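You operate a simulated robot arm through the tools that you are given. There is no shell and no other tool.

You run a simulated robot arm. Do the job below in one go: nothing can be reset, and whatever is moved stays where it is left.

Task
Wind the blue thread across at speed 3, then lift the yellow lever and switch the winder off.
Fine: switch on and put the lever down first; let it run till it stops. Where these are worked on the way, their far stop is far enough and under half their travel is too little: yellow lever.

Only the result counts: the job must be done as asked and must still hold three seconds after the hand-in. Knocking over, shifting, dropping, spilling or breaking anything else fails it.

Robot
A 7-joint arm with a three-finger gripper, fixed in place. Base frame: the origin is at the foot of the arm, x ahead of it, y to its left, z up; the work surface is at about z = 0.88. Lengths are in m, angles in degrees, forces in N, time in s.
Its first joint turns from -166.0 to 166.0 degrees. Payload 2.69 kg.
The tool frame sits at the grasp point between the pads (the TCP): z along the fingers, y along the line on which they close. The tips reach 0.03 m beyond it. The gripper opens to 0.128 m. The gripper's body begins 0.117 m behind the TCP.
Orientation is told as [roll, pitch, yaw] about the base's x, y, z axes, in that order, counted from this pose: with the fingers straight down and closing along the base's y, the tool's x points along the base's -x, its y along +y and its z along -z.

Tools
- The arm moves only by the tool play_rows. Its argument "commands" is a list of rows, each an object (a shift or turn left out is 0, a gripper value left out holds the last) with "slide": the shift along the tool's x, y, z in m, a list of three; "delta_rot": the turn, a rotation vector about the tool's x, y, z in degrees, a list of three. In form: [{"slide": [dx, dy, dz], "delta_rot": [ax, ay, az]}, ...]. A call has 1 to 20 rows; each row is the pose to reach, as a shift and turn from the pose commanded when the call began, along the tool's axes at that moment. "jaw" is the closure in counts, from 0 (fully open) to 255 (shut), set as the call begins (left out, the last holds). Each row takes 0.2 s and may step no farther than 0.05 m and 8.6 degrees from the row before; otherwise, or with a gripper value out of range, the whole call is refused. Where a pose cannot be reached the arm comes as near as it can. A force on the tool above 90 N (or 10 N above the force at the start of the call, whichever is more), or a blocked arm, ends the call early, and 0.2 s more pass. Each finger halts on what it meets, pressing with about 35 N; the grip force reading is that of the motor and also rises with nothing between the fingers. The clock runs only during rows and for 0.2 s after the last one: add rows that repeat a pose to give the fingers time. It gives the time, the measured TCP pose, the force on the tool (base axes), the opening and the grip force at its end, in the units of the frame above (readings bear some noise), with the torque about the TCP (base axes, N m) and any sound that the robot's microphone picked up, and new pictures: "pictures" is both (left out), scene, wrist or none.
- Cameras (640 x 400 px; columns grow to the right, rows downward): "scene" is fixed at [0.3987, 0.6489, 1.6693]; the picture's right is [-0.84, -0.54, 0.00], its down [-0.39, 0.61, -0.69] and it looks along [0.37, -0.58, -0.73] (base axes); focal length 265 px, centre (320, 200). "wrist" rides on the gripper at [0.058, 0.054, -0.131] in the tool frame; the picture's right is [-0.68, 0.74, 0.00], its down [-0.62, -0.57, -0.55] and it looks along [-0.40, -0.37, 0.84] (tool axes); focal length 234 px, centre (320, 200). There is no depth. A picture from a camera that has moved, and an enlarged one, comes with that camera's place and axes in the base frame and with its lens.
- move_column(by): slides the trunk up (or, below 0, down) by that many m; the arm rides with it, the base frame stays. It gives what a move gives, with no picture.
- enlarge(camera, box): a new picture of the part [left, top, right, bottom] of that camera's present view, enlarged. It takes no simulated time.
- close_job(): hands the job in; it is judged then, once.

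Nothing tells you positions but the pictures and the camera data. Unless the task says otherwise, let go and move clear before handing in.

The tools are called after ">>>" as a command line: name --argument value ..., lists and objects as JSON in quotes. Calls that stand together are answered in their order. play_rows: Moves the arm, as the interface text tells. Its arguments: {"type":"object","properties":{"commands":{"type":"array","items":{"type":"object","properties":{"slide":{"type":"array","items":{"type":"number"}},"delta_rot":{"type":"array","items":{"type":"number"}}}}},"jaw":{"type":"number"},"pictures":{"type":"string","enum":["both","scene","wrist","none"]}},"required":["commands"]} The other tools are called the same way: move_column (by) slides the trunk up or down; enlarge (camera, box) takes an enlarged picture of a part of a camera's view; close_job () hands the job in.

At the start:

```text
time_s: 0.0
ee_pos: [0.6278, 0.0678, 1.3191]
tcp_rot: [-0.1, 0.0, 0.0]
contact_force: [-0.2, 0.6, -0.3]
moment: [0.01, 0.01, 0.0]
grip_width: 0.128
grip_force: 0.1
trunk travel left (down, up): [-0.15, 0.2]
```

scene: 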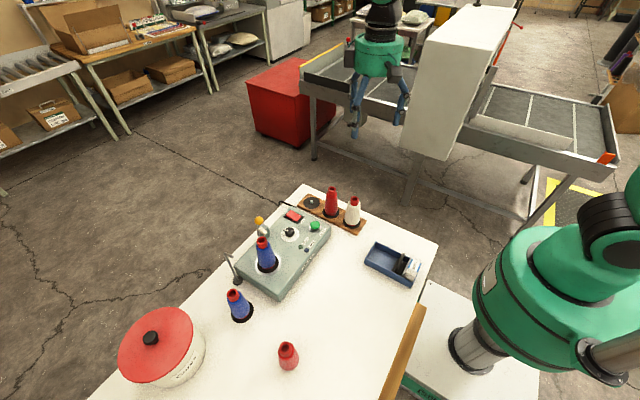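
wrist: 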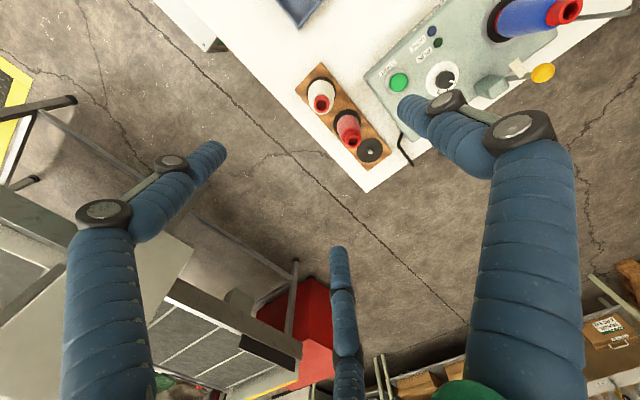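

I see a winder box with a blue cone on a spindle, a dial, a green button, a red switch and a yellow-knobbed lever; I'll enlarge the views to understand it before moving.

>>> enlarge --camera "scene" --box '[210, 170, 370, 330]'

>>> enlarge --camera "wrist" --box '[360, 0, 600, 160]'

>>> enlarge --camera "scene" --box '[230, 190, 340, 260]'

```text
2.50 times, centred on (290, 250) of scene
camera zoom: at [0.3987, 0.6489, 1.6693], right [-0.84, -0.54, 0.0], down [-0.39, 0.61, -0.69], along [0.37, -0.58, -0.73], focal length 664 px, centre (395, 75)
```

zoom: 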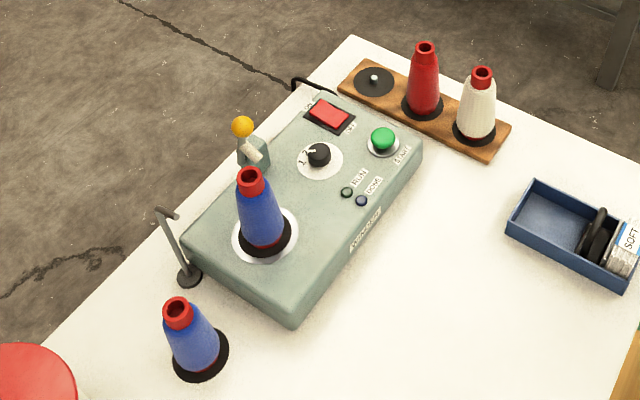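

```text
2.50 times, centred on (480, 80) of wrist
camera zoom: at [0.5701, 0.1214, 1.4507], right [0.68, 0.74, 0.0], down [0.62, -0.57, 0.55], along [0.4, -0.37, -0.84], focal length 585 px, centre (-80, 500)
```

zoom: 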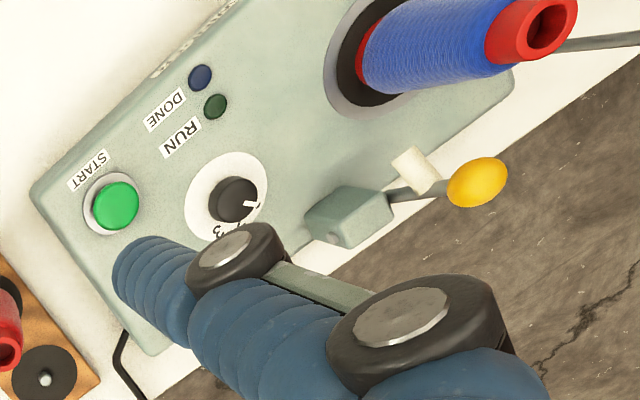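

```text
5.71 times, centred on (285, 225) of scene
camera zoom: at [0.3987, 0.6489, 1.6693], right [-0.84, -0.54, 0.0], down [-0.39, 0.61, -0.69], along [0.37, -0.58, -0.73], focal length 1517 px, centre (520, 57)
```

zoom: 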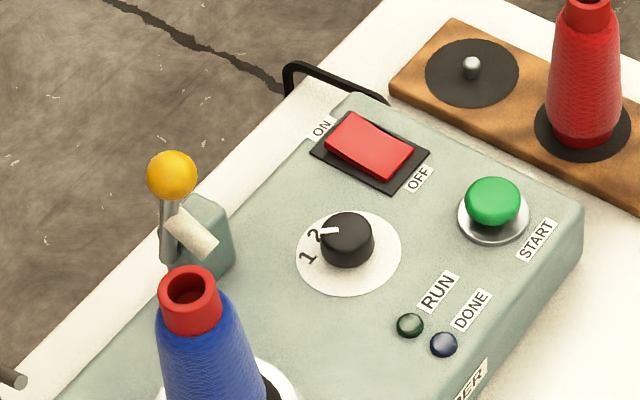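

The winder has a power rocker (ON/OFF), a 1-2-3 dial, START button, RUN/DONE lamps and a lever with a yellow knob. I'll look closer at the cones and the lever.

>>> enlarge --camera "scene" --box '[215, 225, 315, 380]'

>>> enlarge --camera "scene" --box '[240, 205, 290, 280]'

>>> enlarge --camera "scene" --box '[270, 200, 310, 250]'

>>> enlarge --camera "scene" --box '[350, 230, 440, 300]'

>>> enlarge --camera "wrist" --box '[480, 0, 640, 100]'

```text
2.58 times, centred on (265, 302) of scene
camera zoom: at [0.3987, 0.6489, 1.6693], right [-0.84, -0.54, 0.0], down [-0.39, 0.61, -0.69], along [0.37, -0.58, -0.73], focal length 685 px, centre (462, -64)
```

zoom: 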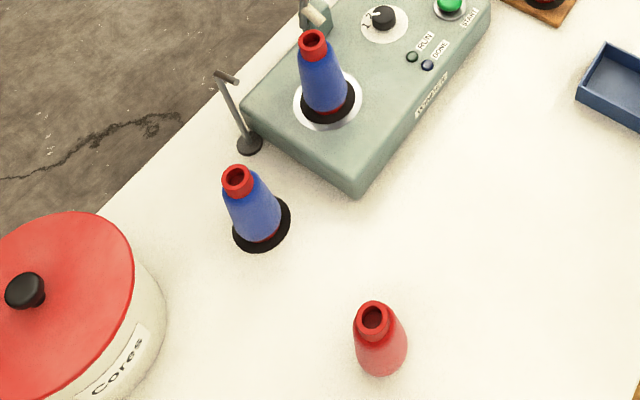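

```text
5.33 times, centred on (265, 242) of scene
camera zoom: at [0.3987, 0.6489, 1.6693], right [-0.84, -0.54, 0.0], down [-0.39, 0.61, -0.69], along [0.37, -0.58, -0.73], focal length 1416 px, centre (613, -27)
```

zoom: 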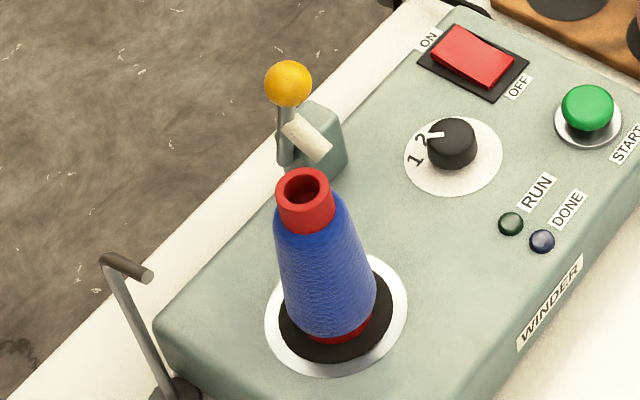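

```text
8.00 times, centred on (290, 225) of scene
camera zoom: at [0.3987, 0.6489, 1.6693], right [-0.84, -0.54, 0.0], down [-0.39, 0.61, -0.69], along [0.37, -0.58, -0.73], focal length 2124 px, centre (560, 0)
```

zoom: 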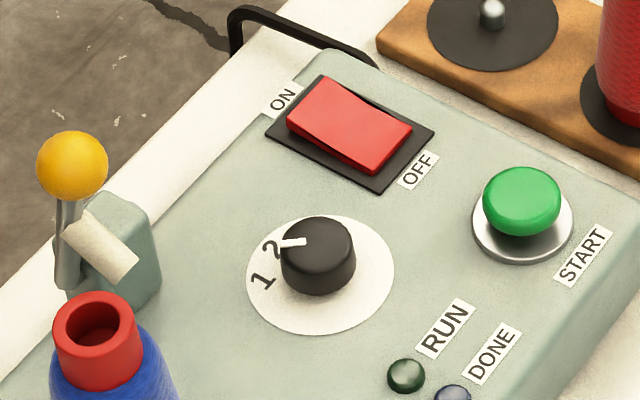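

```text
5.71 times, centred on (395, 265) of scene
camera zoom: at [0.3987, 0.6489, 1.6693], right [-0.84, -0.54, 0.0], down [-0.39, 0.61, -0.69], along [0.37, -0.58, -0.73], focal length 1517 px, centre (-109, -171)
```

zoom: 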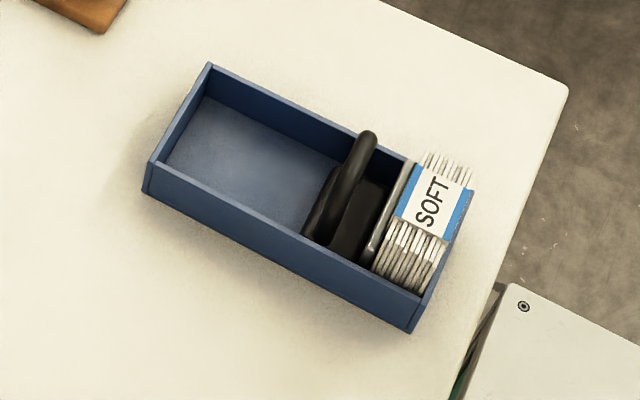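

```text
4.00 times, centred on (560, 50) of wrist
camera zoom: at [0.5701, 0.1214, 1.4507], right [0.68, 0.74, 0.0], down [0.62, -0.57, 0.55], along [0.4, -0.37, -0.84], focal length 937 px, centre (-640, 800)
```

zoom: 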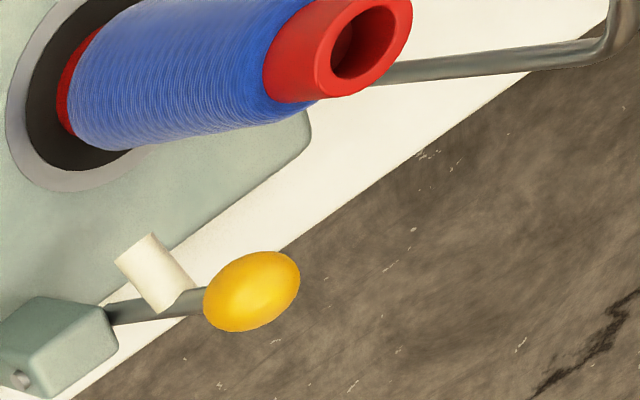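

Two blue cones exist (one on the winder spindle, one on a black-disc stand by the guide), plus a loose red item and a "Cores" tin. I'll zoom in to tell full from bare cores.

>>> enlarge --camera "scene" --box '[270, 335, 310, 375]'

>>> enlarge --camera "scene" --box '[220, 280, 265, 330]'

>>> enlarge --camera "scene" --box '[245, 228, 290, 278]'

>>> enlarge --camera "scene" --box '[300, 180, 370, 235]'

>>> enlarge --camera "scene" --box '[110, 300, 210, 390]'

```text
10.00 times, centred on (290, 355) of scene
camera zoom: at [0.3987, 0.6489, 1.6693], right [-0.84, -0.54, 0.0], down [-0.39, 0.61, -0.69], along [0.37, -0.58, -0.73], focal length 2654 px, centre (620, -1350)
```

zoom: 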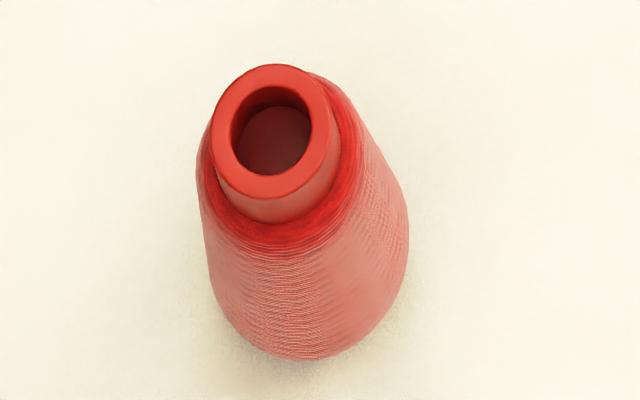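

```text
8.00 times, centred on (242, 305) of scene
camera zoom: at [0.3987, 0.6489, 1.6693], right [-0.84, -0.54, 0.0], down [-0.39, 0.61, -0.69], along [0.37, -0.58, -0.73], focal length 2124 px, centre (940, -640)
```

zoom: 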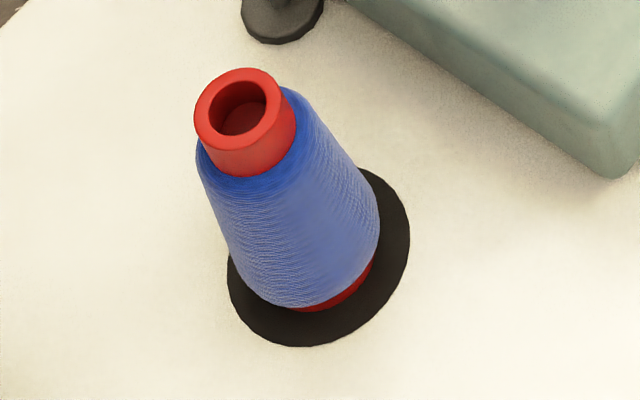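

```text
8.00 times, centred on (268, 253) of scene
camera zoom: at [0.3987, 0.6489, 1.6693], right [-0.84, -0.54, 0.0], down [-0.39, 0.61, -0.69], along [0.37, -0.58, -0.73], focal length 2124 px, centre (740, -224)
```

zoom: 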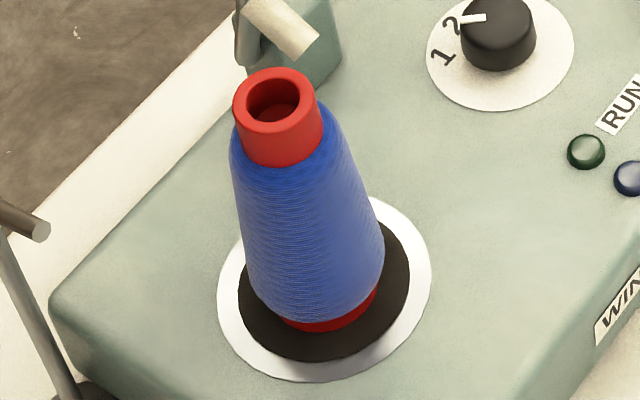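

```text
7.27 times, centred on (335, 208) of scene
camera zoom: at [0.3987, 0.6489, 1.6693], right [-0.84, -0.54, 0.0], down [-0.39, 0.61, -0.69], along [0.37, -0.58, -0.73], focal length 1930 px, centre (211, 146)
```

zoom: 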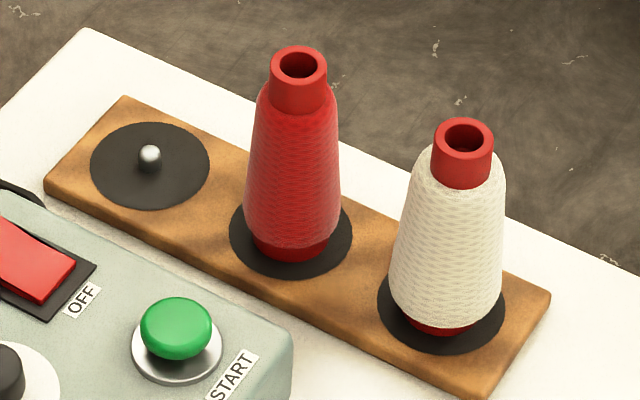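

```text
4.44 times, centred on (160, 345) of scene
camera zoom: at [0.3987, 0.6489, 1.6693], right [-0.84, -0.54, 0.0], down [-0.39, 0.61, -0.69], along [0.37, -0.58, -0.73], focal length 1180 px, centre (1031, -444)
```

zoom: 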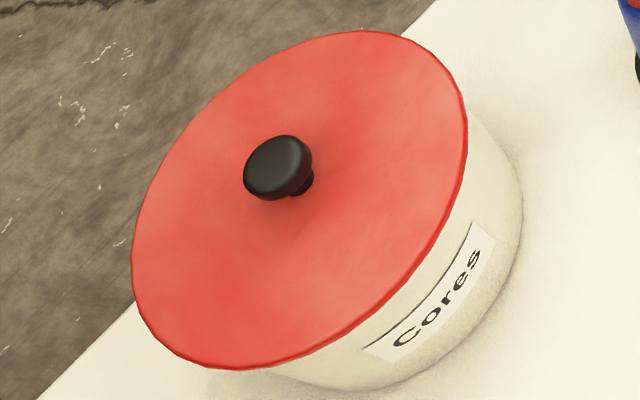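

The winder is axis-aligned at roughly x 0.67–0.83, y 0.16–0.44, top z≈0.94; knob of the lever is near (0.807, 0.336, 1.07). I'll move the wrist camera over for a closer look at the cones and the lever before touching anything.

>>> play_rows --commands '[{"slide": [-0.002, 0.042, 0.011]}, {"slide": [-0.004, 0.084, 0.022]}, {"slide": [-0.006, 0.126, 0.033]}, {"slide": [-0.008, 0.168, 0.044]}, {"slide": [-0.01, 0.21, 0.055]}, {"slide": [-0.012, 0.252, 0.066]}, {"slide": [-0.014, 0.294, 0.077]}, {"slide": [-0.016, 0.336, 0.088]}, {"slide": [-0.018, 0.378, 0.099]}, {"slide": [-0.018, 0.42, 0.11]}, {"slide": [-0.018, 0.42, 0.11]}]'

```text
time_s: 2.4
ee_pos: [0.6493, 0.4873, 1.2072]
tcp_rot: [0.0, 0.1, 0.0]
contact_force: [-0.2, -0.4, -0.2]
moment: [-0.07, 0.02, 0.0]
grip_width: 0.1277
grip_force: 0.0
trunk travel left (down, up): [-0.15, 0.2]
camera wrist: at [0.5903, 0.5412, 1.3385], right [0.68, 0.74, 0.0], down [0.62, -0.56, 0.55], along [0.4, -0.37, -0.84], focal length 234 px, centre (320, 200)
```

scene: 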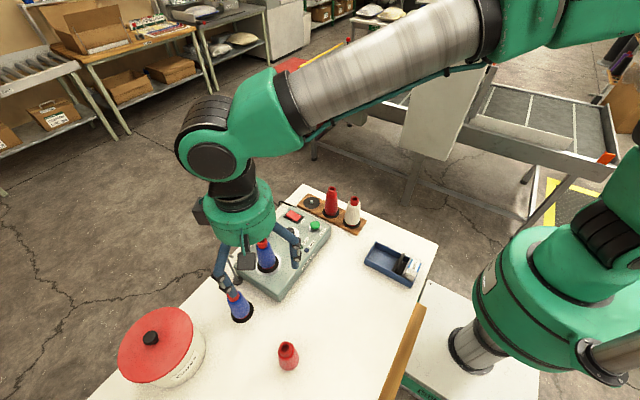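
wrist: 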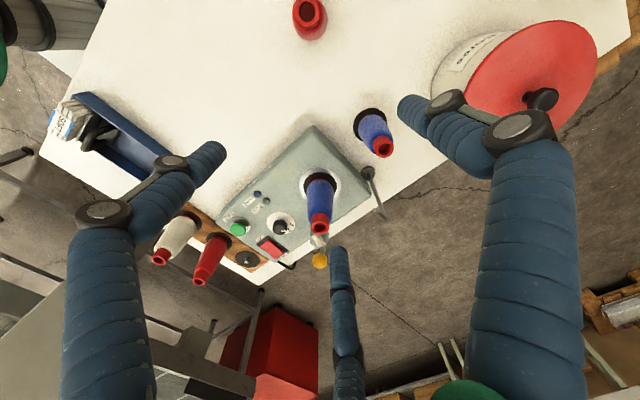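

The wrist view shows both blue cones, the guide post and the loose red cone; I'll zoom in on these and on the gripper itself.

>>> enlarge --camera "wrist" --box '[270, 100, 430, 280]'

>>> enlarge --camera "wrist" --box '[220, 170, 340, 280]'

>>> enlarge --camera "scene" --box '[180, 170, 340, 330]'

>>> enlarge --camera "wrist" --box '[270, 0, 350, 60]'

>>> enlarge --camera "wrist" --box '[340, 90, 400, 180]'

```text
2.22 times, centred on (350, 190) of wrist
camera zoom: at [0.5903, 0.5412, 1.3385], right [0.68, 0.74, 0.0], down [0.62, -0.56, 0.55], along [0.4, -0.37, -0.84], focal length 520 px, centre (253, 222)
```

zoom: 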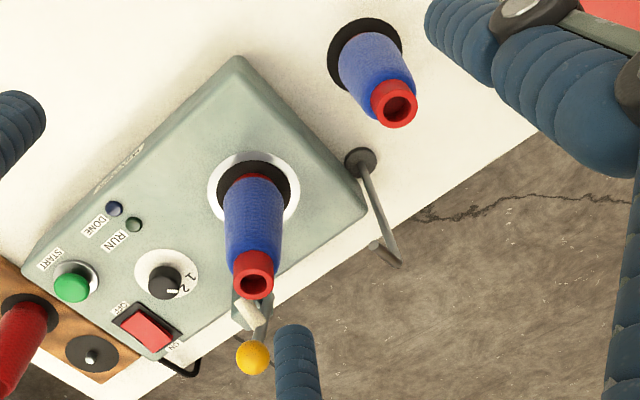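

```text
3.64 times, centred on (280, 225) of wrist
camera zoom: at [0.5903, 0.5412, 1.3385], right [0.68, 0.74, 0.0], down [0.62, -0.56, 0.55], along [0.4, -0.37, -0.84], focal length 852 px, centre (466, 109)
```

zoom: 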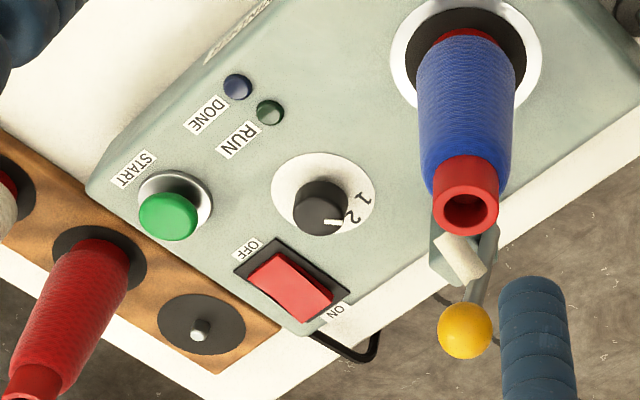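

```text
2.50 times, centred on (260, 250) of scene
camera zoom: at [0.3987, 0.6489, 1.6693], right [-0.84, -0.54, 0.0], down [-0.39, 0.61, -0.69], along [0.37, -0.58, -0.73], focal length 664 px, centre (470, 75)
```

zoom: 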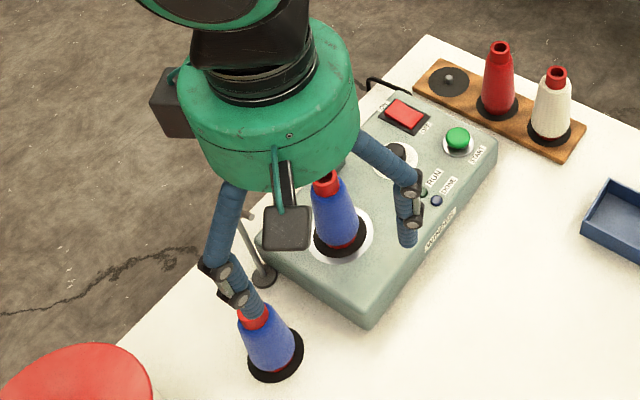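

```text
6.67 times, centred on (310, 30) of wrist
camera zoom: at [0.5903, 0.5412, 1.3385], right [0.68, 0.74, 0.0], down [0.62, -0.56, 0.55], along [0.4, -0.37, -0.84], focal length 1561 px, centre (387, 1333)
```

zoom: 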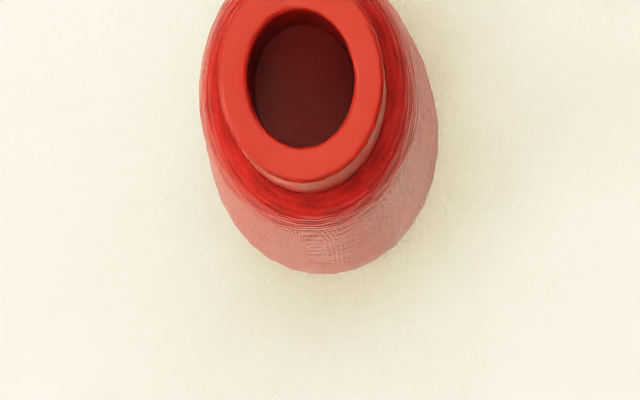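

```text
4.44 times, centred on (370, 135) of wrist
camera zoom: at [0.5903, 0.5412, 1.3385], right [0.68, 0.74, 0.0], down [0.62, -0.56, 0.55], along [0.4, -0.37, -0.84], focal length 1041 px, centre (98, 489)
```

zoom: 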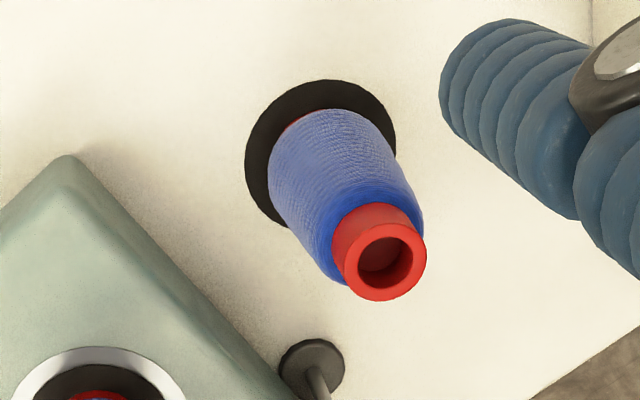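

The dial mark appears to point to "1" (labels 1 at +x+y, 2 at +x, 3 at +x−y), the rocker is OFF, and the lever is up. I'll close the fingers here in free air to see how the hand looks when shut.

>>> play_rows --commands '[{"slide": [0, 0, 0]}, {"slide": [0, 0, 0]}, {"slide": [0, 0, 0]}, {"slide": [0, 0, 0]}]' --jaw 255

```text
time_s: 3.4
ee_pos: [0.6486, 0.4865, 1.2082]
tcp_rot: [-0.1, 0.0, -0.1]
contact_force: [-0.4, 0.6, -0.1]
moment: [-0.01, 0.01, 0.01]
grip_width: 0.002
grip_force: 30.9
trunk travel left (down, up): [-0.15, 0.2]
camera wrist: at [0.5903, 0.5399, 1.3389], right [0.68, 0.74, 0.0], down [0.62, -0.56, 0.55], along [0.4, -0.37, -0.84], focal length 234 px, centre (320, 200)
```

scene: 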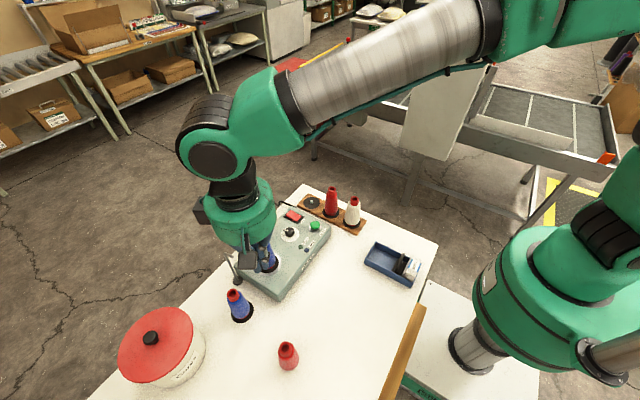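
wrist: 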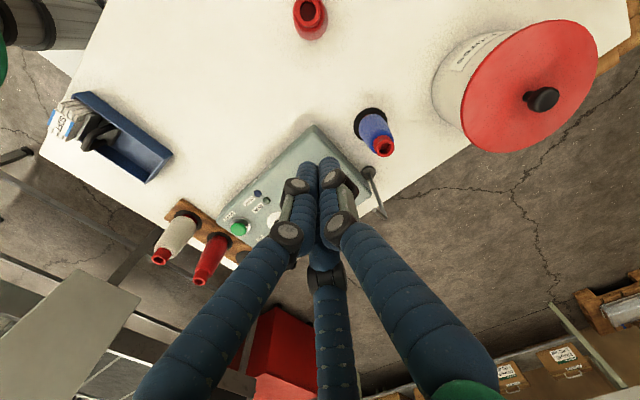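

The hand is a three-fingered cluster when shut, a bit longer than its stated tip. I'll move it above the START side of the panel so the wrist camera sees the dial, rocker and lever up close.

>>> play_rows --commands '[{"slide": [-0.013, -0.0415, 0]}, {"slide": [-0.026, -0.083, 0]}, {"slide": [-0.039, -0.1245, 0]}, {"slide": [-0.052, -0.166, 0]}, {"slide": [-0.065, -0.2075, 0]}, {"slide": [-0.078, -0.249, 0]}, {"slide": [-0.0914, -0.2905, 0]}, {"slide": [-0.0914, -0.2905, 0.04]}, {"slide": [-0.0914, -0.2905, 0.08]}, {"slide": [-0.0914, -0.2905, 0.08]}]'

```text
time_s: 5.6
ee_pos: [0.737, 0.194, 1.1302]
tcp_rot: [0.1, 0.1, 0.2]
contact_force: [0.3, 0.3, -1.1]
moment: [-0.01, 0.01, -0.03]
grip_width: 0.0023
grip_force: 31.3
trunk travel left (down, up): [-0.15, 0.2]
camera wrist: at [0.6784, 0.2481, 1.2608], right [0.68, 0.74, 0.0], down [0.62, -0.56, 0.55], along [0.4, -0.37, -0.84], focal length 234 px, centre (320, 200)
```

scene: 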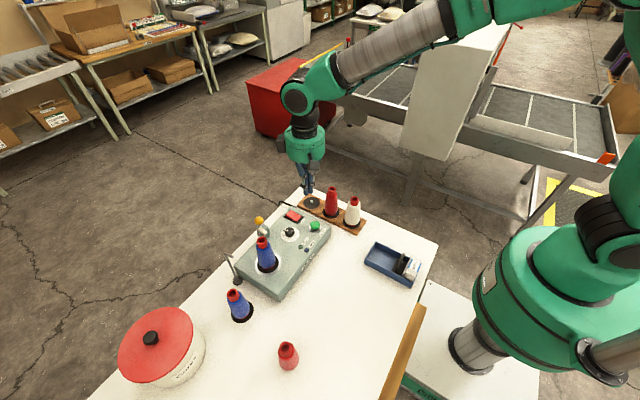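
wrist: 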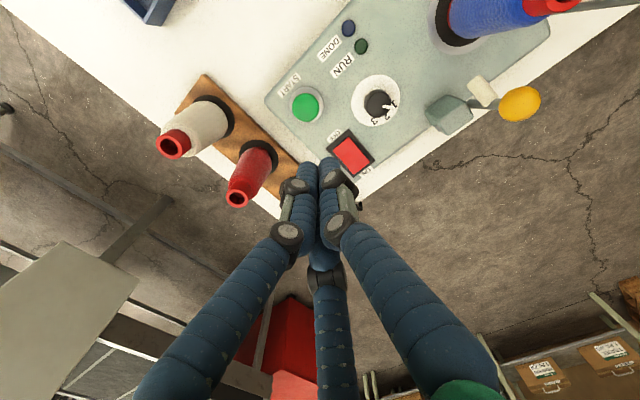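

Now the dial, rocker and lever are visible; zooming in.

>>> enlarge --camera "wrist" --box '[330, 60, 430, 140]'

>>> enlarge --camera "wrist" --box '[310, 110, 390, 190]'

>>> enlarge --camera "wrist" --box '[410, 50, 560, 150]'

>>> enlarge --camera "scene" --box '[235, 200, 315, 250]'

```text
5.00 times, centred on (380, 100) of wrist
camera zoom: at [0.6784, 0.2481, 1.2608], right [0.68, 0.74, 0.0], down [0.62, -0.56, 0.55], along [0.4, -0.37, -0.84], focal length 1171 px, centre (20, 700)
```

zoom: 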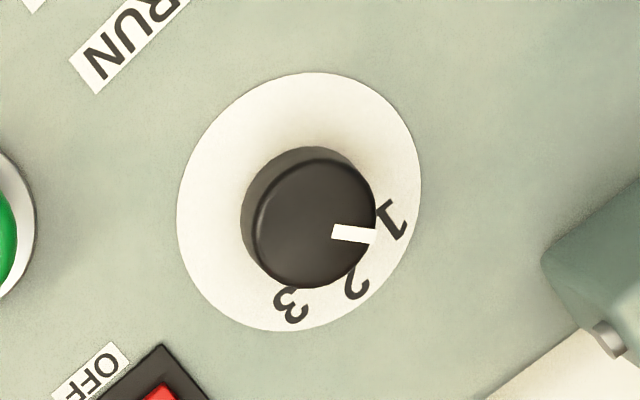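

```text
5.00 times, centred on (350, 150) of wrist
camera zoom: at [0.6784, 0.2481, 1.2608], right [0.68, 0.74, 0.0], down [0.62, -0.56, 0.55], along [0.4, -0.37, -0.84], focal length 1171 px, centre (170, 450)
```

zoom: 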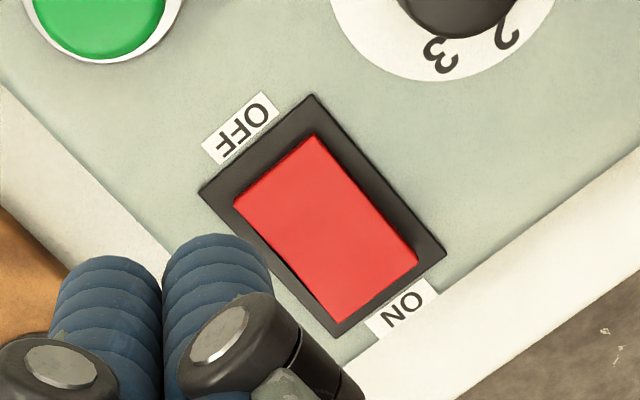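

```text
4.00 times, centred on (485, 100) of wrist
camera zoom: at [0.6784, 0.2481, 1.2608], right [0.68, 0.74, 0.0], down [0.62, -0.56, 0.55], along [0.4, -0.37, -0.84], focal length 937 px, centre (-340, 600)
```

zoom: 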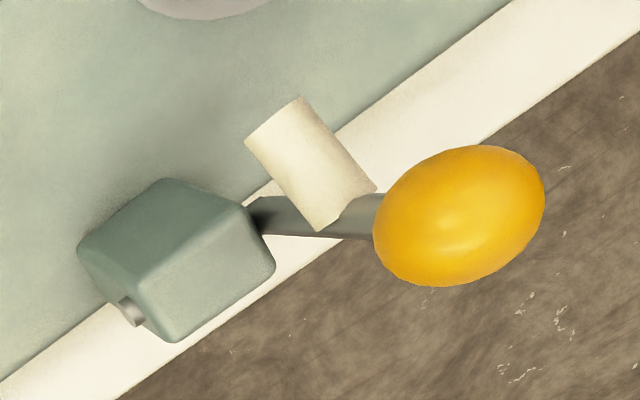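

```text
8.00 times, centred on (275, 225) of scene
camera zoom: at [0.3987, 0.6489, 1.6693], right [-0.84, -0.54, 0.0], down [-0.39, 0.61, -0.69], along [0.37, -0.58, -0.73], focal length 2124 px, centre (680, 0)
```

zoom: 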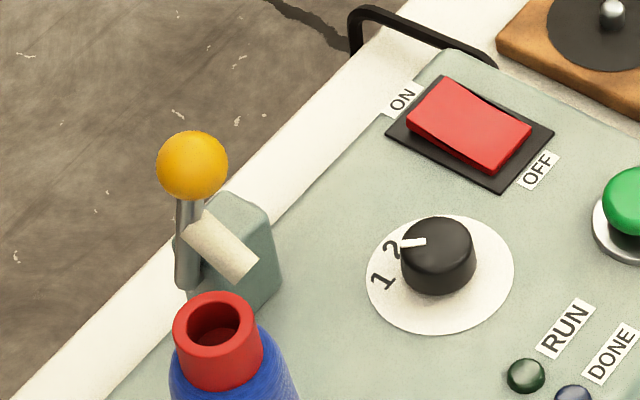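

Dial mark at "1" (≈ +42°), label 3 at ≈ −40°; the dial axis is near (0.766, 0.260), the rocker centre near (0.802, 0.191) with its ON end at +x. Let me check the closed hand's shape and the cone/lever spacing in the scene view.

>>> enlarge --camera "scene" --box '[270, 110, 350, 210]'

>>> enlarge --camera "wrist" --box '[240, 140, 400, 290]'

>>> enlarge --camera "wrist" --box '[400, 0, 600, 140]'

```text
4.00 times, centred on (310, 160) of scene
camera zoom: at [0.3987, 0.6489, 1.6693], right [-0.84, -0.54, 0.0], down [-0.39, 0.61, -0.69], along [0.37, -0.58, -0.73], focal length 1062 px, centre (360, 360)
```

zoom: 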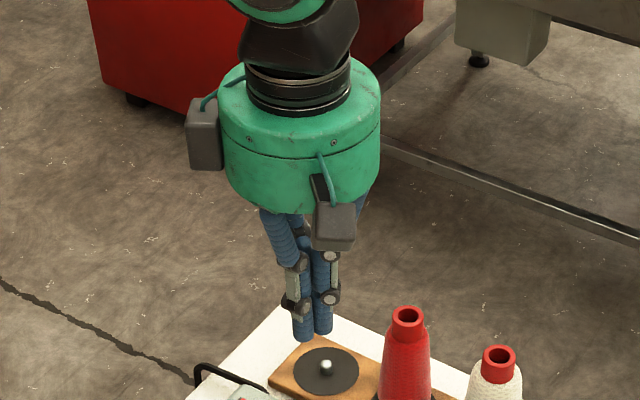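

```text
2.67 times, centred on (320, 215) of wrist
camera zoom: at [0.6784, 0.2481, 1.2608], right [0.68, 0.74, 0.0], down [0.62, -0.56, 0.55], along [0.4, -0.37, -0.84], focal length 624 px, centre (320, 160)
```

zoom: 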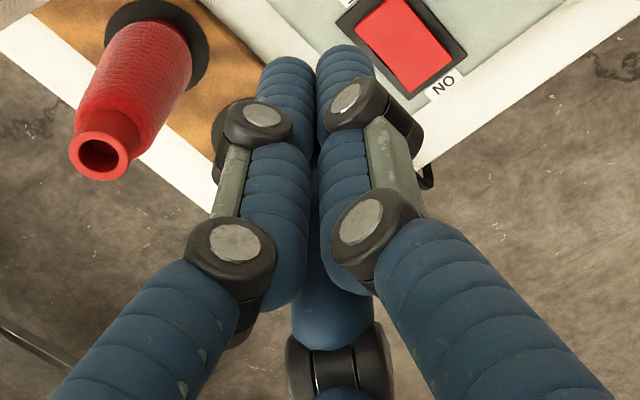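

```text
2.86 times, centred on (500, 70) of wrist
camera zoom: at [0.6784, 0.2481, 1.2608], right [0.68, 0.74, 0.0], down [0.62, -0.56, 0.55], along [0.4, -0.37, -0.84], focal length 669 px, centre (-194, 571)
```

zoom: 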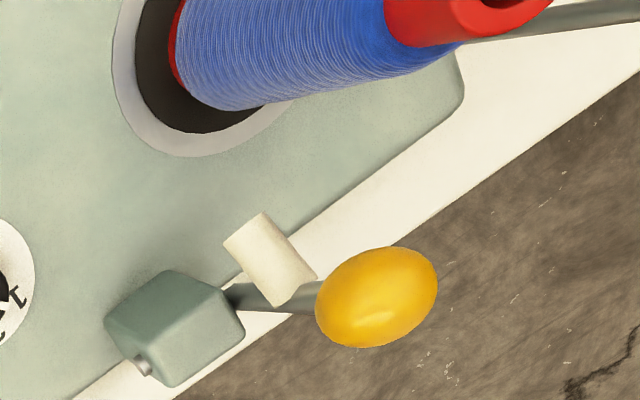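

Tip geometry checks out (tips 0.03 below TCP). Next I move the closed fingertips to hover over the rocker's ON (+x) end and check alignment.

>>> play_rows --commands '[{"slide": [-0.042, -0.002, 0.0]}, {"slide": [-0.083, -0.003, 0.0]}, {"slide": [-0.083, -0.003, 0.05]}, {"slide": [-0.083, -0.003, 0.1]}, {"slide": [-0.083, -0.003, 0.1]}]'

```text
time_s: 6.8
ee_pos: [0.823, 0.192, 1.0269]
tcp_rot: [0.1, 0.1, 0.1]
contact_force: [-0.2, -0.1, -0.4]
moment: [-0.03, 0.02, 0.0]
grip_width: 0.0022
grip_force: 31.3
trunk travel left (down, up): [-0.15, 0.2]
camera wrist: at [0.7644, 0.2462, 1.1583], right [0.68, 0.74, 0.0], down [0.62, -0.56, 0.55], along [0.4, -0.37, -0.84], focal length 234 px, centre (320, 200)
```

scene: 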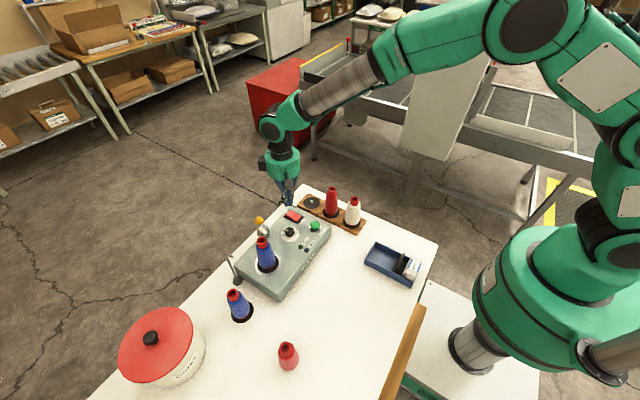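
wrist: 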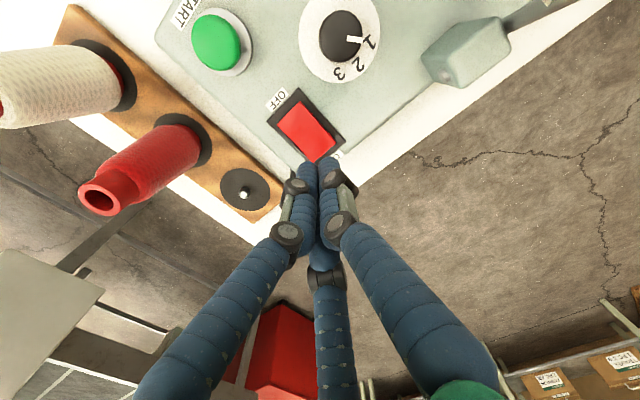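

>>> enlarge --camera "wrist" --box '[260, 80, 380, 200]'

>>> enlarge --camera "scene" --box '[260, 170, 330, 240]'

```text
3.33 times, centred on (320, 140) of wrist
camera zoom: at [0.7644, 0.2462, 1.1583], right [0.68, 0.74, 0.0], down [0.62, -0.56, 0.55], along [0.4, -0.37, -0.84], focal length 781 px, centre (320, 400)
```

zoom: 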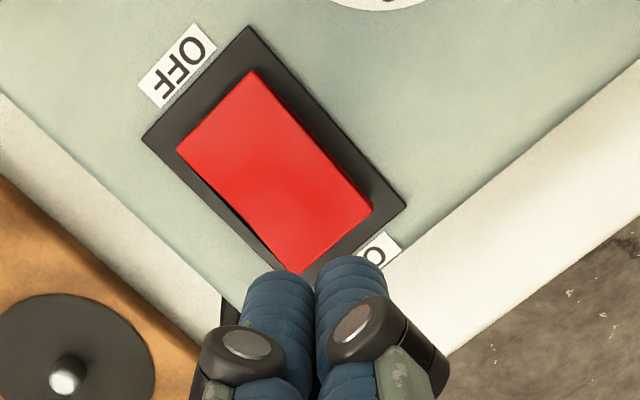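

```text
5.71 times, centred on (295, 205) of scene
camera zoom: at [0.3987, 0.6489, 1.6693], right [-0.84, -0.54, 0.0], down [-0.39, 0.61, -0.69], along [0.37, -0.58, -0.73], focal length 1517 px, centre (463, 171)
```

zoom: 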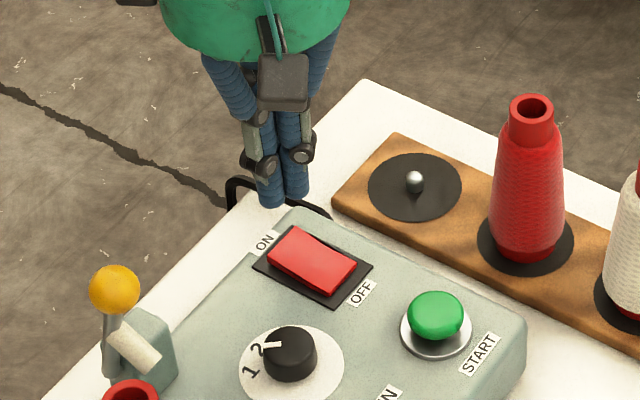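

The tip axis lands about 5 mm inside the rocker's ON edge, which is good. Descending in small steps, watching force and sound.

>>> play_rows --commands '[{"slide": [0.002, 0.001, 0.015]}, {"slide": [0.002, 0.001, 0.025]}, {"slide": [0.002, 0.001, 0.031]}, {"slide": [0.002, 0.001, 0.034]}, {"slide": [0.002, 0.001, 0.037]}]' --pictures "wrist"

```text
time_s: 8.0
ee_pos: [0.8188, 0.1946, 0.9921]
tcp_rot: [0.0, 0.0, 0.1]
contact_force: [-0.3, 0.4, 0.5]
moment: [-0.02, 0.0, -0.02]
grip_width: 0.0023
grip_force: 31.1
trunk travel left (down, up): [-0.15, 0.2]
camera wrist: at [0.7602, 0.2489, 1.1226], right [0.68, 0.74, 0.0], down [0.62, -0.57, 0.55], along [0.4, -0.37, -0.84], focal length 234 px, centre (320, 200)
```

wrist: 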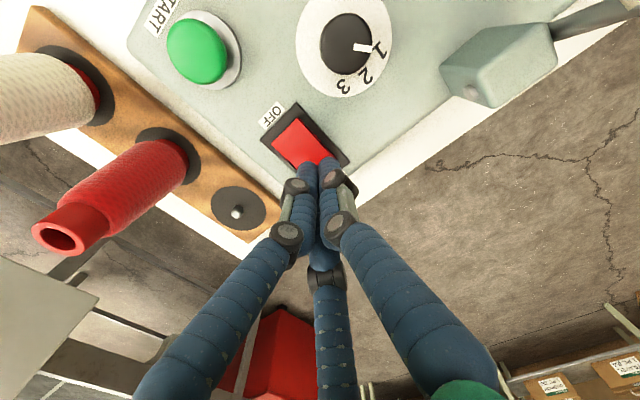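

No contact yet at tip z≈0.962. Continuing down in 2 mm steps.

>>> play_rows --commands '[{"slide": [0, 0, 0.003]}, {"slide": [0, 0, 0.006]}, {"slide": [0, 0, 0.008]}]' --pictures "wrist"

```text
time_s: 8.8
ee_pos: [0.8176, 0.1959, 0.9846]
tcp_rot: [0.0, 0.0, 0.0]
contact_force: [0.4, -0.4, -0.1]
moment: [0.0, -0.05, -0.02]
grip_width: 0.002
grip_force: 32.0
trunk travel left (down, up): [-0.15, 0.2]
camera wrist: at [0.7601, 0.25, 1.1156], right [0.68, 0.74, 0.0], down [0.62, -0.57, 0.55], along [0.4, -0.37, -0.84], focal length 234 px, centre (320, 200)
```

wrist: 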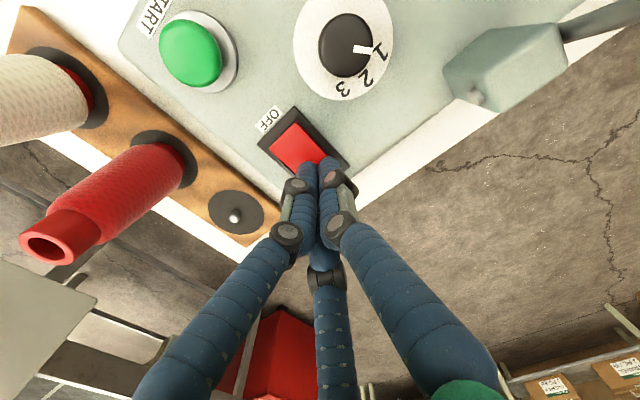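

>>> play_rows --commands '[{"slide": [0, 0, 0.002]}, {"slide": [0, 0, 0.004]}, {"slide": [0, 0, 0.004]}]' --pictures "none"

>>> enlarge --camera "wrist" --box '[240, 90, 380, 190]'

```text
time_s: 9.6
ee_pos: [0.8185, 0.1956, 0.9808]
tcp_rot: [0.1, -0.1, -0.1]
contact_force: [0.6, 0.3, 0.2]
moment: [0.0, 0.01, 0.01]
grip_width: 0.0019
grip_force: 30.9
trunk travel left (down, up): [-0.15, 0.2]
```

```text
4.00 times, centred on (310, 140) of wrist
camera zoom: at [0.7598, 0.2496, 1.1113], right [0.68, 0.74, 0.0], down [0.62, -0.57, 0.55], along [0.4, -0.37, -0.84], focal length 937 px, centre (360, 440)
```

zoom: 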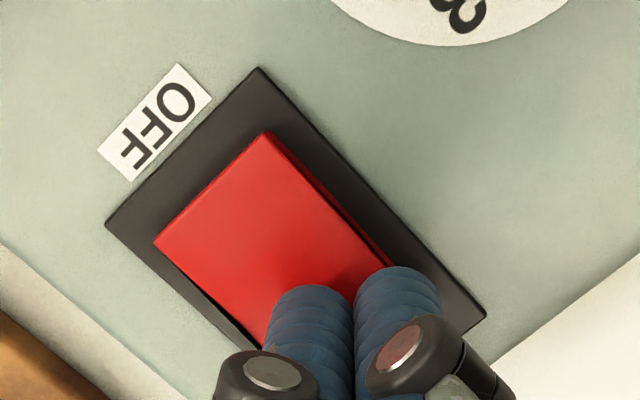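

>>> play_rows --commands '[{"slide": [0, 0, 0.002]}, {"slide": [0, 0, 0.003]}, {"slide": [0, 0, 0.003]}]' --pictures "none"

>>> enlarge --camera "wrist" --box '[240, 90, 380, 190]'

```text
time_s: 10.4
ee_pos: [0.8171, 0.1954, 0.977]
tcp_rot: [0.0, -0.1, 0.0]
contact_force: [0.5, -0.3, 0.5]
moment: [-0.03, 0.0, -0.04]
grip_width: 0.002
grip_force: 31.7
trunk travel left (down, up): [-0.15, 0.2]
```

```text
4.00 times, centred on (310, 140) of wrist
camera zoom: at [0.76, 0.2496, 1.1085], right [0.68, 0.74, 0.0], down [0.62, -0.56, 0.55], along [0.4, -0.37, -0.84], focal length 937 px, centre (360, 440)
```

zoom: 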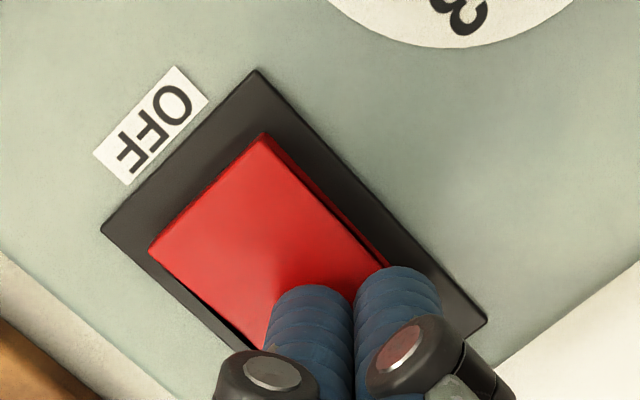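

>>> play_rows --commands '[{"slide": [0, 0, 0.002]}, {"slide": [0, 0, 0.004]}, {"slide": [0, 0, 0.004]}]' --pictures "none"

>>> enlarge --camera "wrist" --box '[240, 90, 380, 190]'

>>> enlarge --camera "scene" --box '[260, 180, 330, 240]'

```text
time_s: 11.2
ee_pos: [0.8181, 0.196, 0.9771]
tcp_rot: [-0.1, -0.1, 0.0]
contact_force: [-1.7, -2.9, 19.0]
moment: [-0.23, 0.31, 0.05]
grip_width: 0.0021
grip_force: 31.4
trunk travel left (down, up): [-0.15, 0.2]
```

```text
4.00 times, centred on (310, 140) of wrist
camera zoom: at [0.7602, 0.2494, 1.1074], right [0.68, 0.74, 0.0], down [0.61, -0.57, 0.55], along [0.41, -0.37, -0.84], focal length 937 px, centre (360, 440)
```

zoom: 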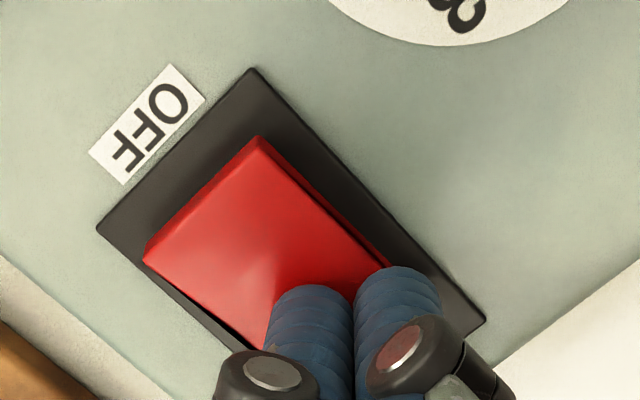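

```text
6.67 times, centred on (295, 210) of scene
camera zoom: at [0.3987, 0.6489, 1.6693], right [-0.84, -0.54, 0.0], down [-0.39, 0.61, -0.69], along [0.37, -0.58, -0.73], focal length 1770 px, centre (487, 133)
```

zoom: 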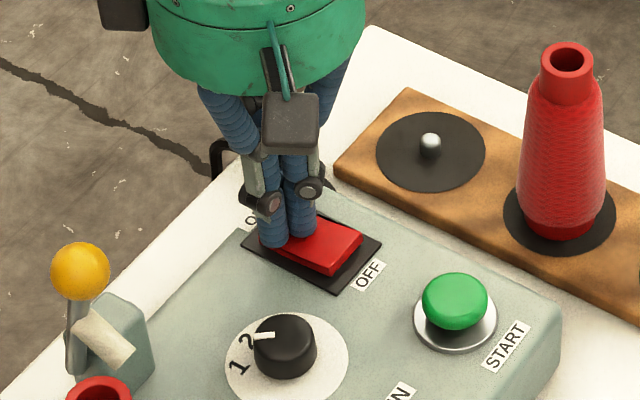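

Contact at about 19 N and the OFF end has risen; I'll press slightly more, then retract and look.

>>> play_rows --commands '[{"slide": [0, 0, 0.002]}, {"slide": [0, 0, 0.002]}, {"slide": [0, 0, -0.03]}, {"slide": [0, 0, -0.07]}, {"slide": [0, 0, -0.11]}, {"slide": [0, 0, -0.11]}]'

>>> enlarge --camera "scene" --box '[260, 180, 330, 240]'

>>> enlarge --camera "wrist" --box '[260, 30, 420, 190]'

```text
time_s: 12.6
ee_pos: [0.8218, 0.1942, 1.0853]
tcp_rot: [0.0, 0.0, 0.1]
contact_force: [0.2, 0.1, 0.9]
moment: [0.0, -0.05, -0.05]
grip_width: 0.0023
grip_force: 31.7
trunk travel left (down, up): [-0.15, 0.2]
camera wrist: at [0.7618, 0.2498, 1.2165], right [0.68, 0.74, 0.0], down [0.62, -0.56, 0.55], along [0.4, -0.37, -0.84], focal length 234 px, centre (320, 200)
```

scene: 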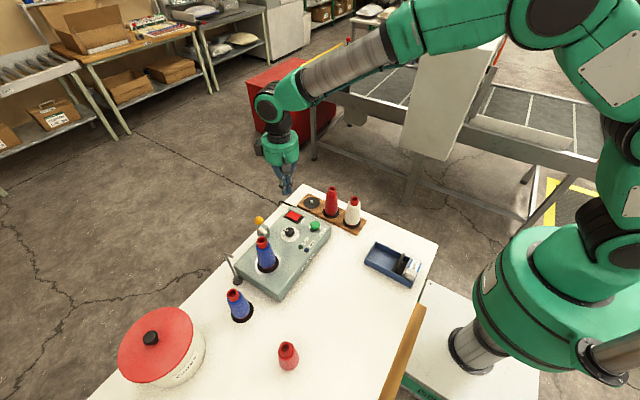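
wrist: 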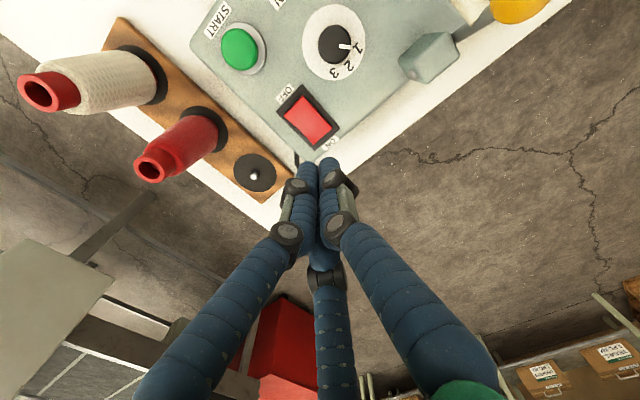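

```text
6.67 times, centred on (295, 210) of scene
camera zoom: at [0.3987, 0.6489, 1.6693], right [-0.84, -0.54, 0.0], down [-0.39, 0.61, -0.69], along [0.37, -0.58, -0.73], focal length 1770 px, centre (487, 133)
```

zoom: 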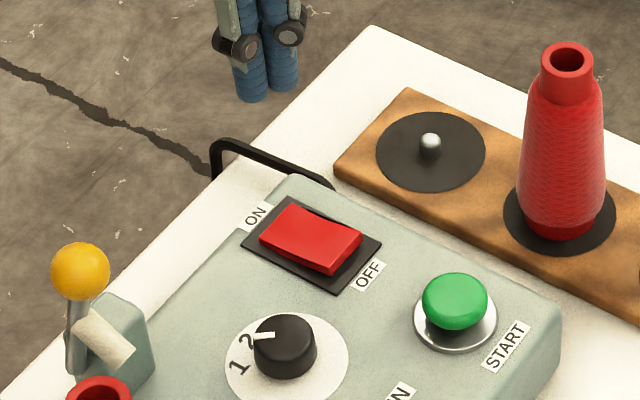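

```text
2.50 times, centred on (340, 110) of wrist
camera zoom: at [0.7618, 0.2498, 1.2165], right [0.68, 0.74, 0.0], down [0.62, -0.56, 0.55], along [0.4, -0.37, -0.84], focal length 585 px, centre (270, 425)
```

zoom: 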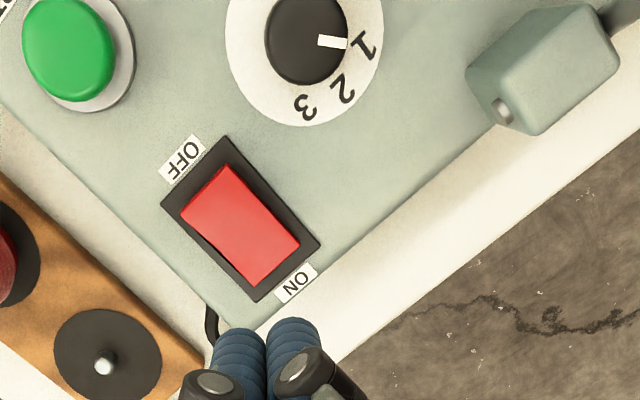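

The rocker now sits ON-side down. Next is the dial: I'll pre-rotate the hand 90° counter-clockwise above it, half-open, so the twist to "3" ends with the hand in its unrotated pose.

>>> play_rows --commands '[{"slide": [0.013, 0.016, 0], "delta_rot": [0, 0, -8.2]}, {"slide": [0.027, 0.032, 0], "delta_rot": [0, 0, -16.4]}, {"slide": [0.04, 0.048, 0], "delta_rot": [0, 0, -24.6]}, {"slide": [0.0537, 0.0642, 0], "delta_rot": [0, 0, -32.8]}, {"slide": [0.0537, 0.0642, 0], "delta_rot": [0, 0, -41]}, {"slide": [0.0537, 0.0642, 0], "delta_rot": [0, 0, -49.2]}, {"slide": [0.0537, 0.0642, 0], "delta_rot": [0, 0, -57.4]}, {"slide": [0.0537, 0.0642, 0], "delta_rot": [0, 0, -65.6]}, {"slide": [0.0537, 0.0642, 0], "delta_rot": [0, 0, -73.8]}, {"slide": [0.0537, 0.0642, 0], "delta_rot": [0, 0, -82]}, {"slide": [0.0537, 0.0642, 0], "delta_rot": [0, 0, -90]}, {"slide": [0.0537, 0.0642, 0], "delta_rot": [0, 0, -90]}]' --jaw 120

```text
time_s: 15.2
ee_pos: [0.7651, 0.2595, 1.0834]
tcp_rot: [0.0, -0.1, 90.2]
contact_force: [0.0, 0.4, 1.2]
moment: [-0.02, 0.01, 0.01]
grip_width: 0.068
grip_force: 0.1
trunk travel left (down, up): [-0.15, 0.2]
camera wrist: at [0.7116, 0.2009, 1.215], right [-0.74, 0.67, 0.0], down [0.56, 0.62, 0.55], along [0.37, 0.4, -0.84], focal length 234 px, centre (320, 200)
```

scene: 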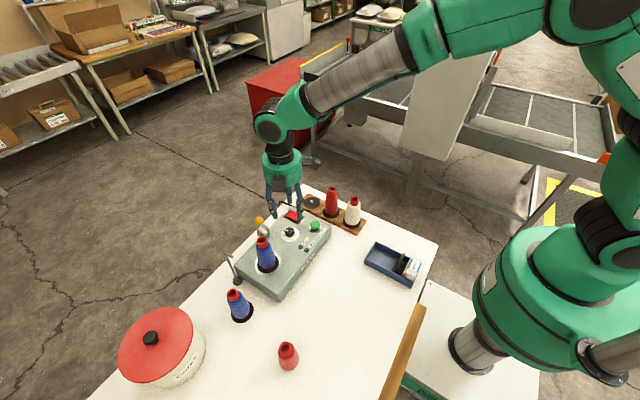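
wrist: 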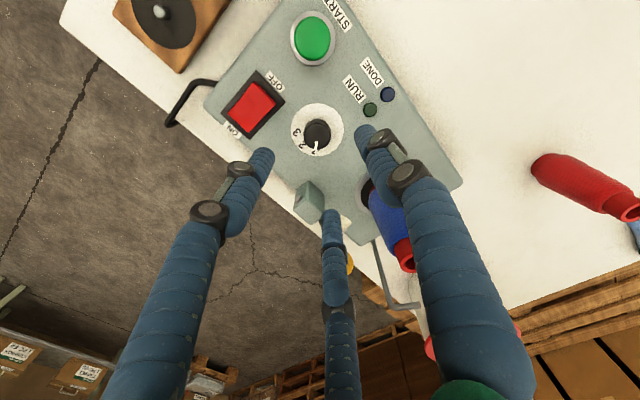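

>>> enlarge --camera "wrist" --box '[270, 90, 370, 170]'

>>> enlarge --camera "scene" --box '[240, 160, 340, 260]'

```text
5.00 times, centred on (320, 130) of wrist
camera zoom: at [0.7116, 0.2009, 1.215], right [-0.74, 0.67, 0.0], down [0.56, 0.62, 0.55], along [0.37, 0.4, -0.84], focal length 1171 px, centre (320, 550)
```

zoom: 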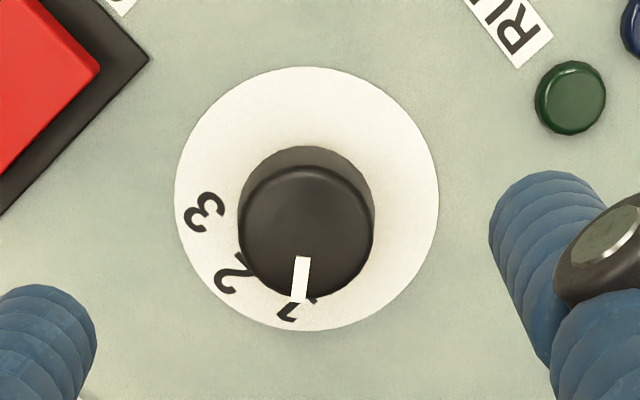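

```text
4.00 times, centred on (290, 210) of scene
camera zoom: at [0.3987, 0.6489, 1.6693], right [-0.84, -0.54, 0.0], down [-0.39, 0.61, -0.69], along [0.37, -0.58, -0.73], focal length 1062 px, centre (440, 160)
```

zoom: 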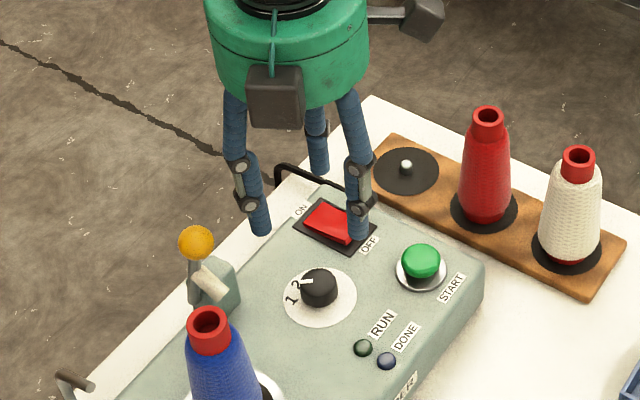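

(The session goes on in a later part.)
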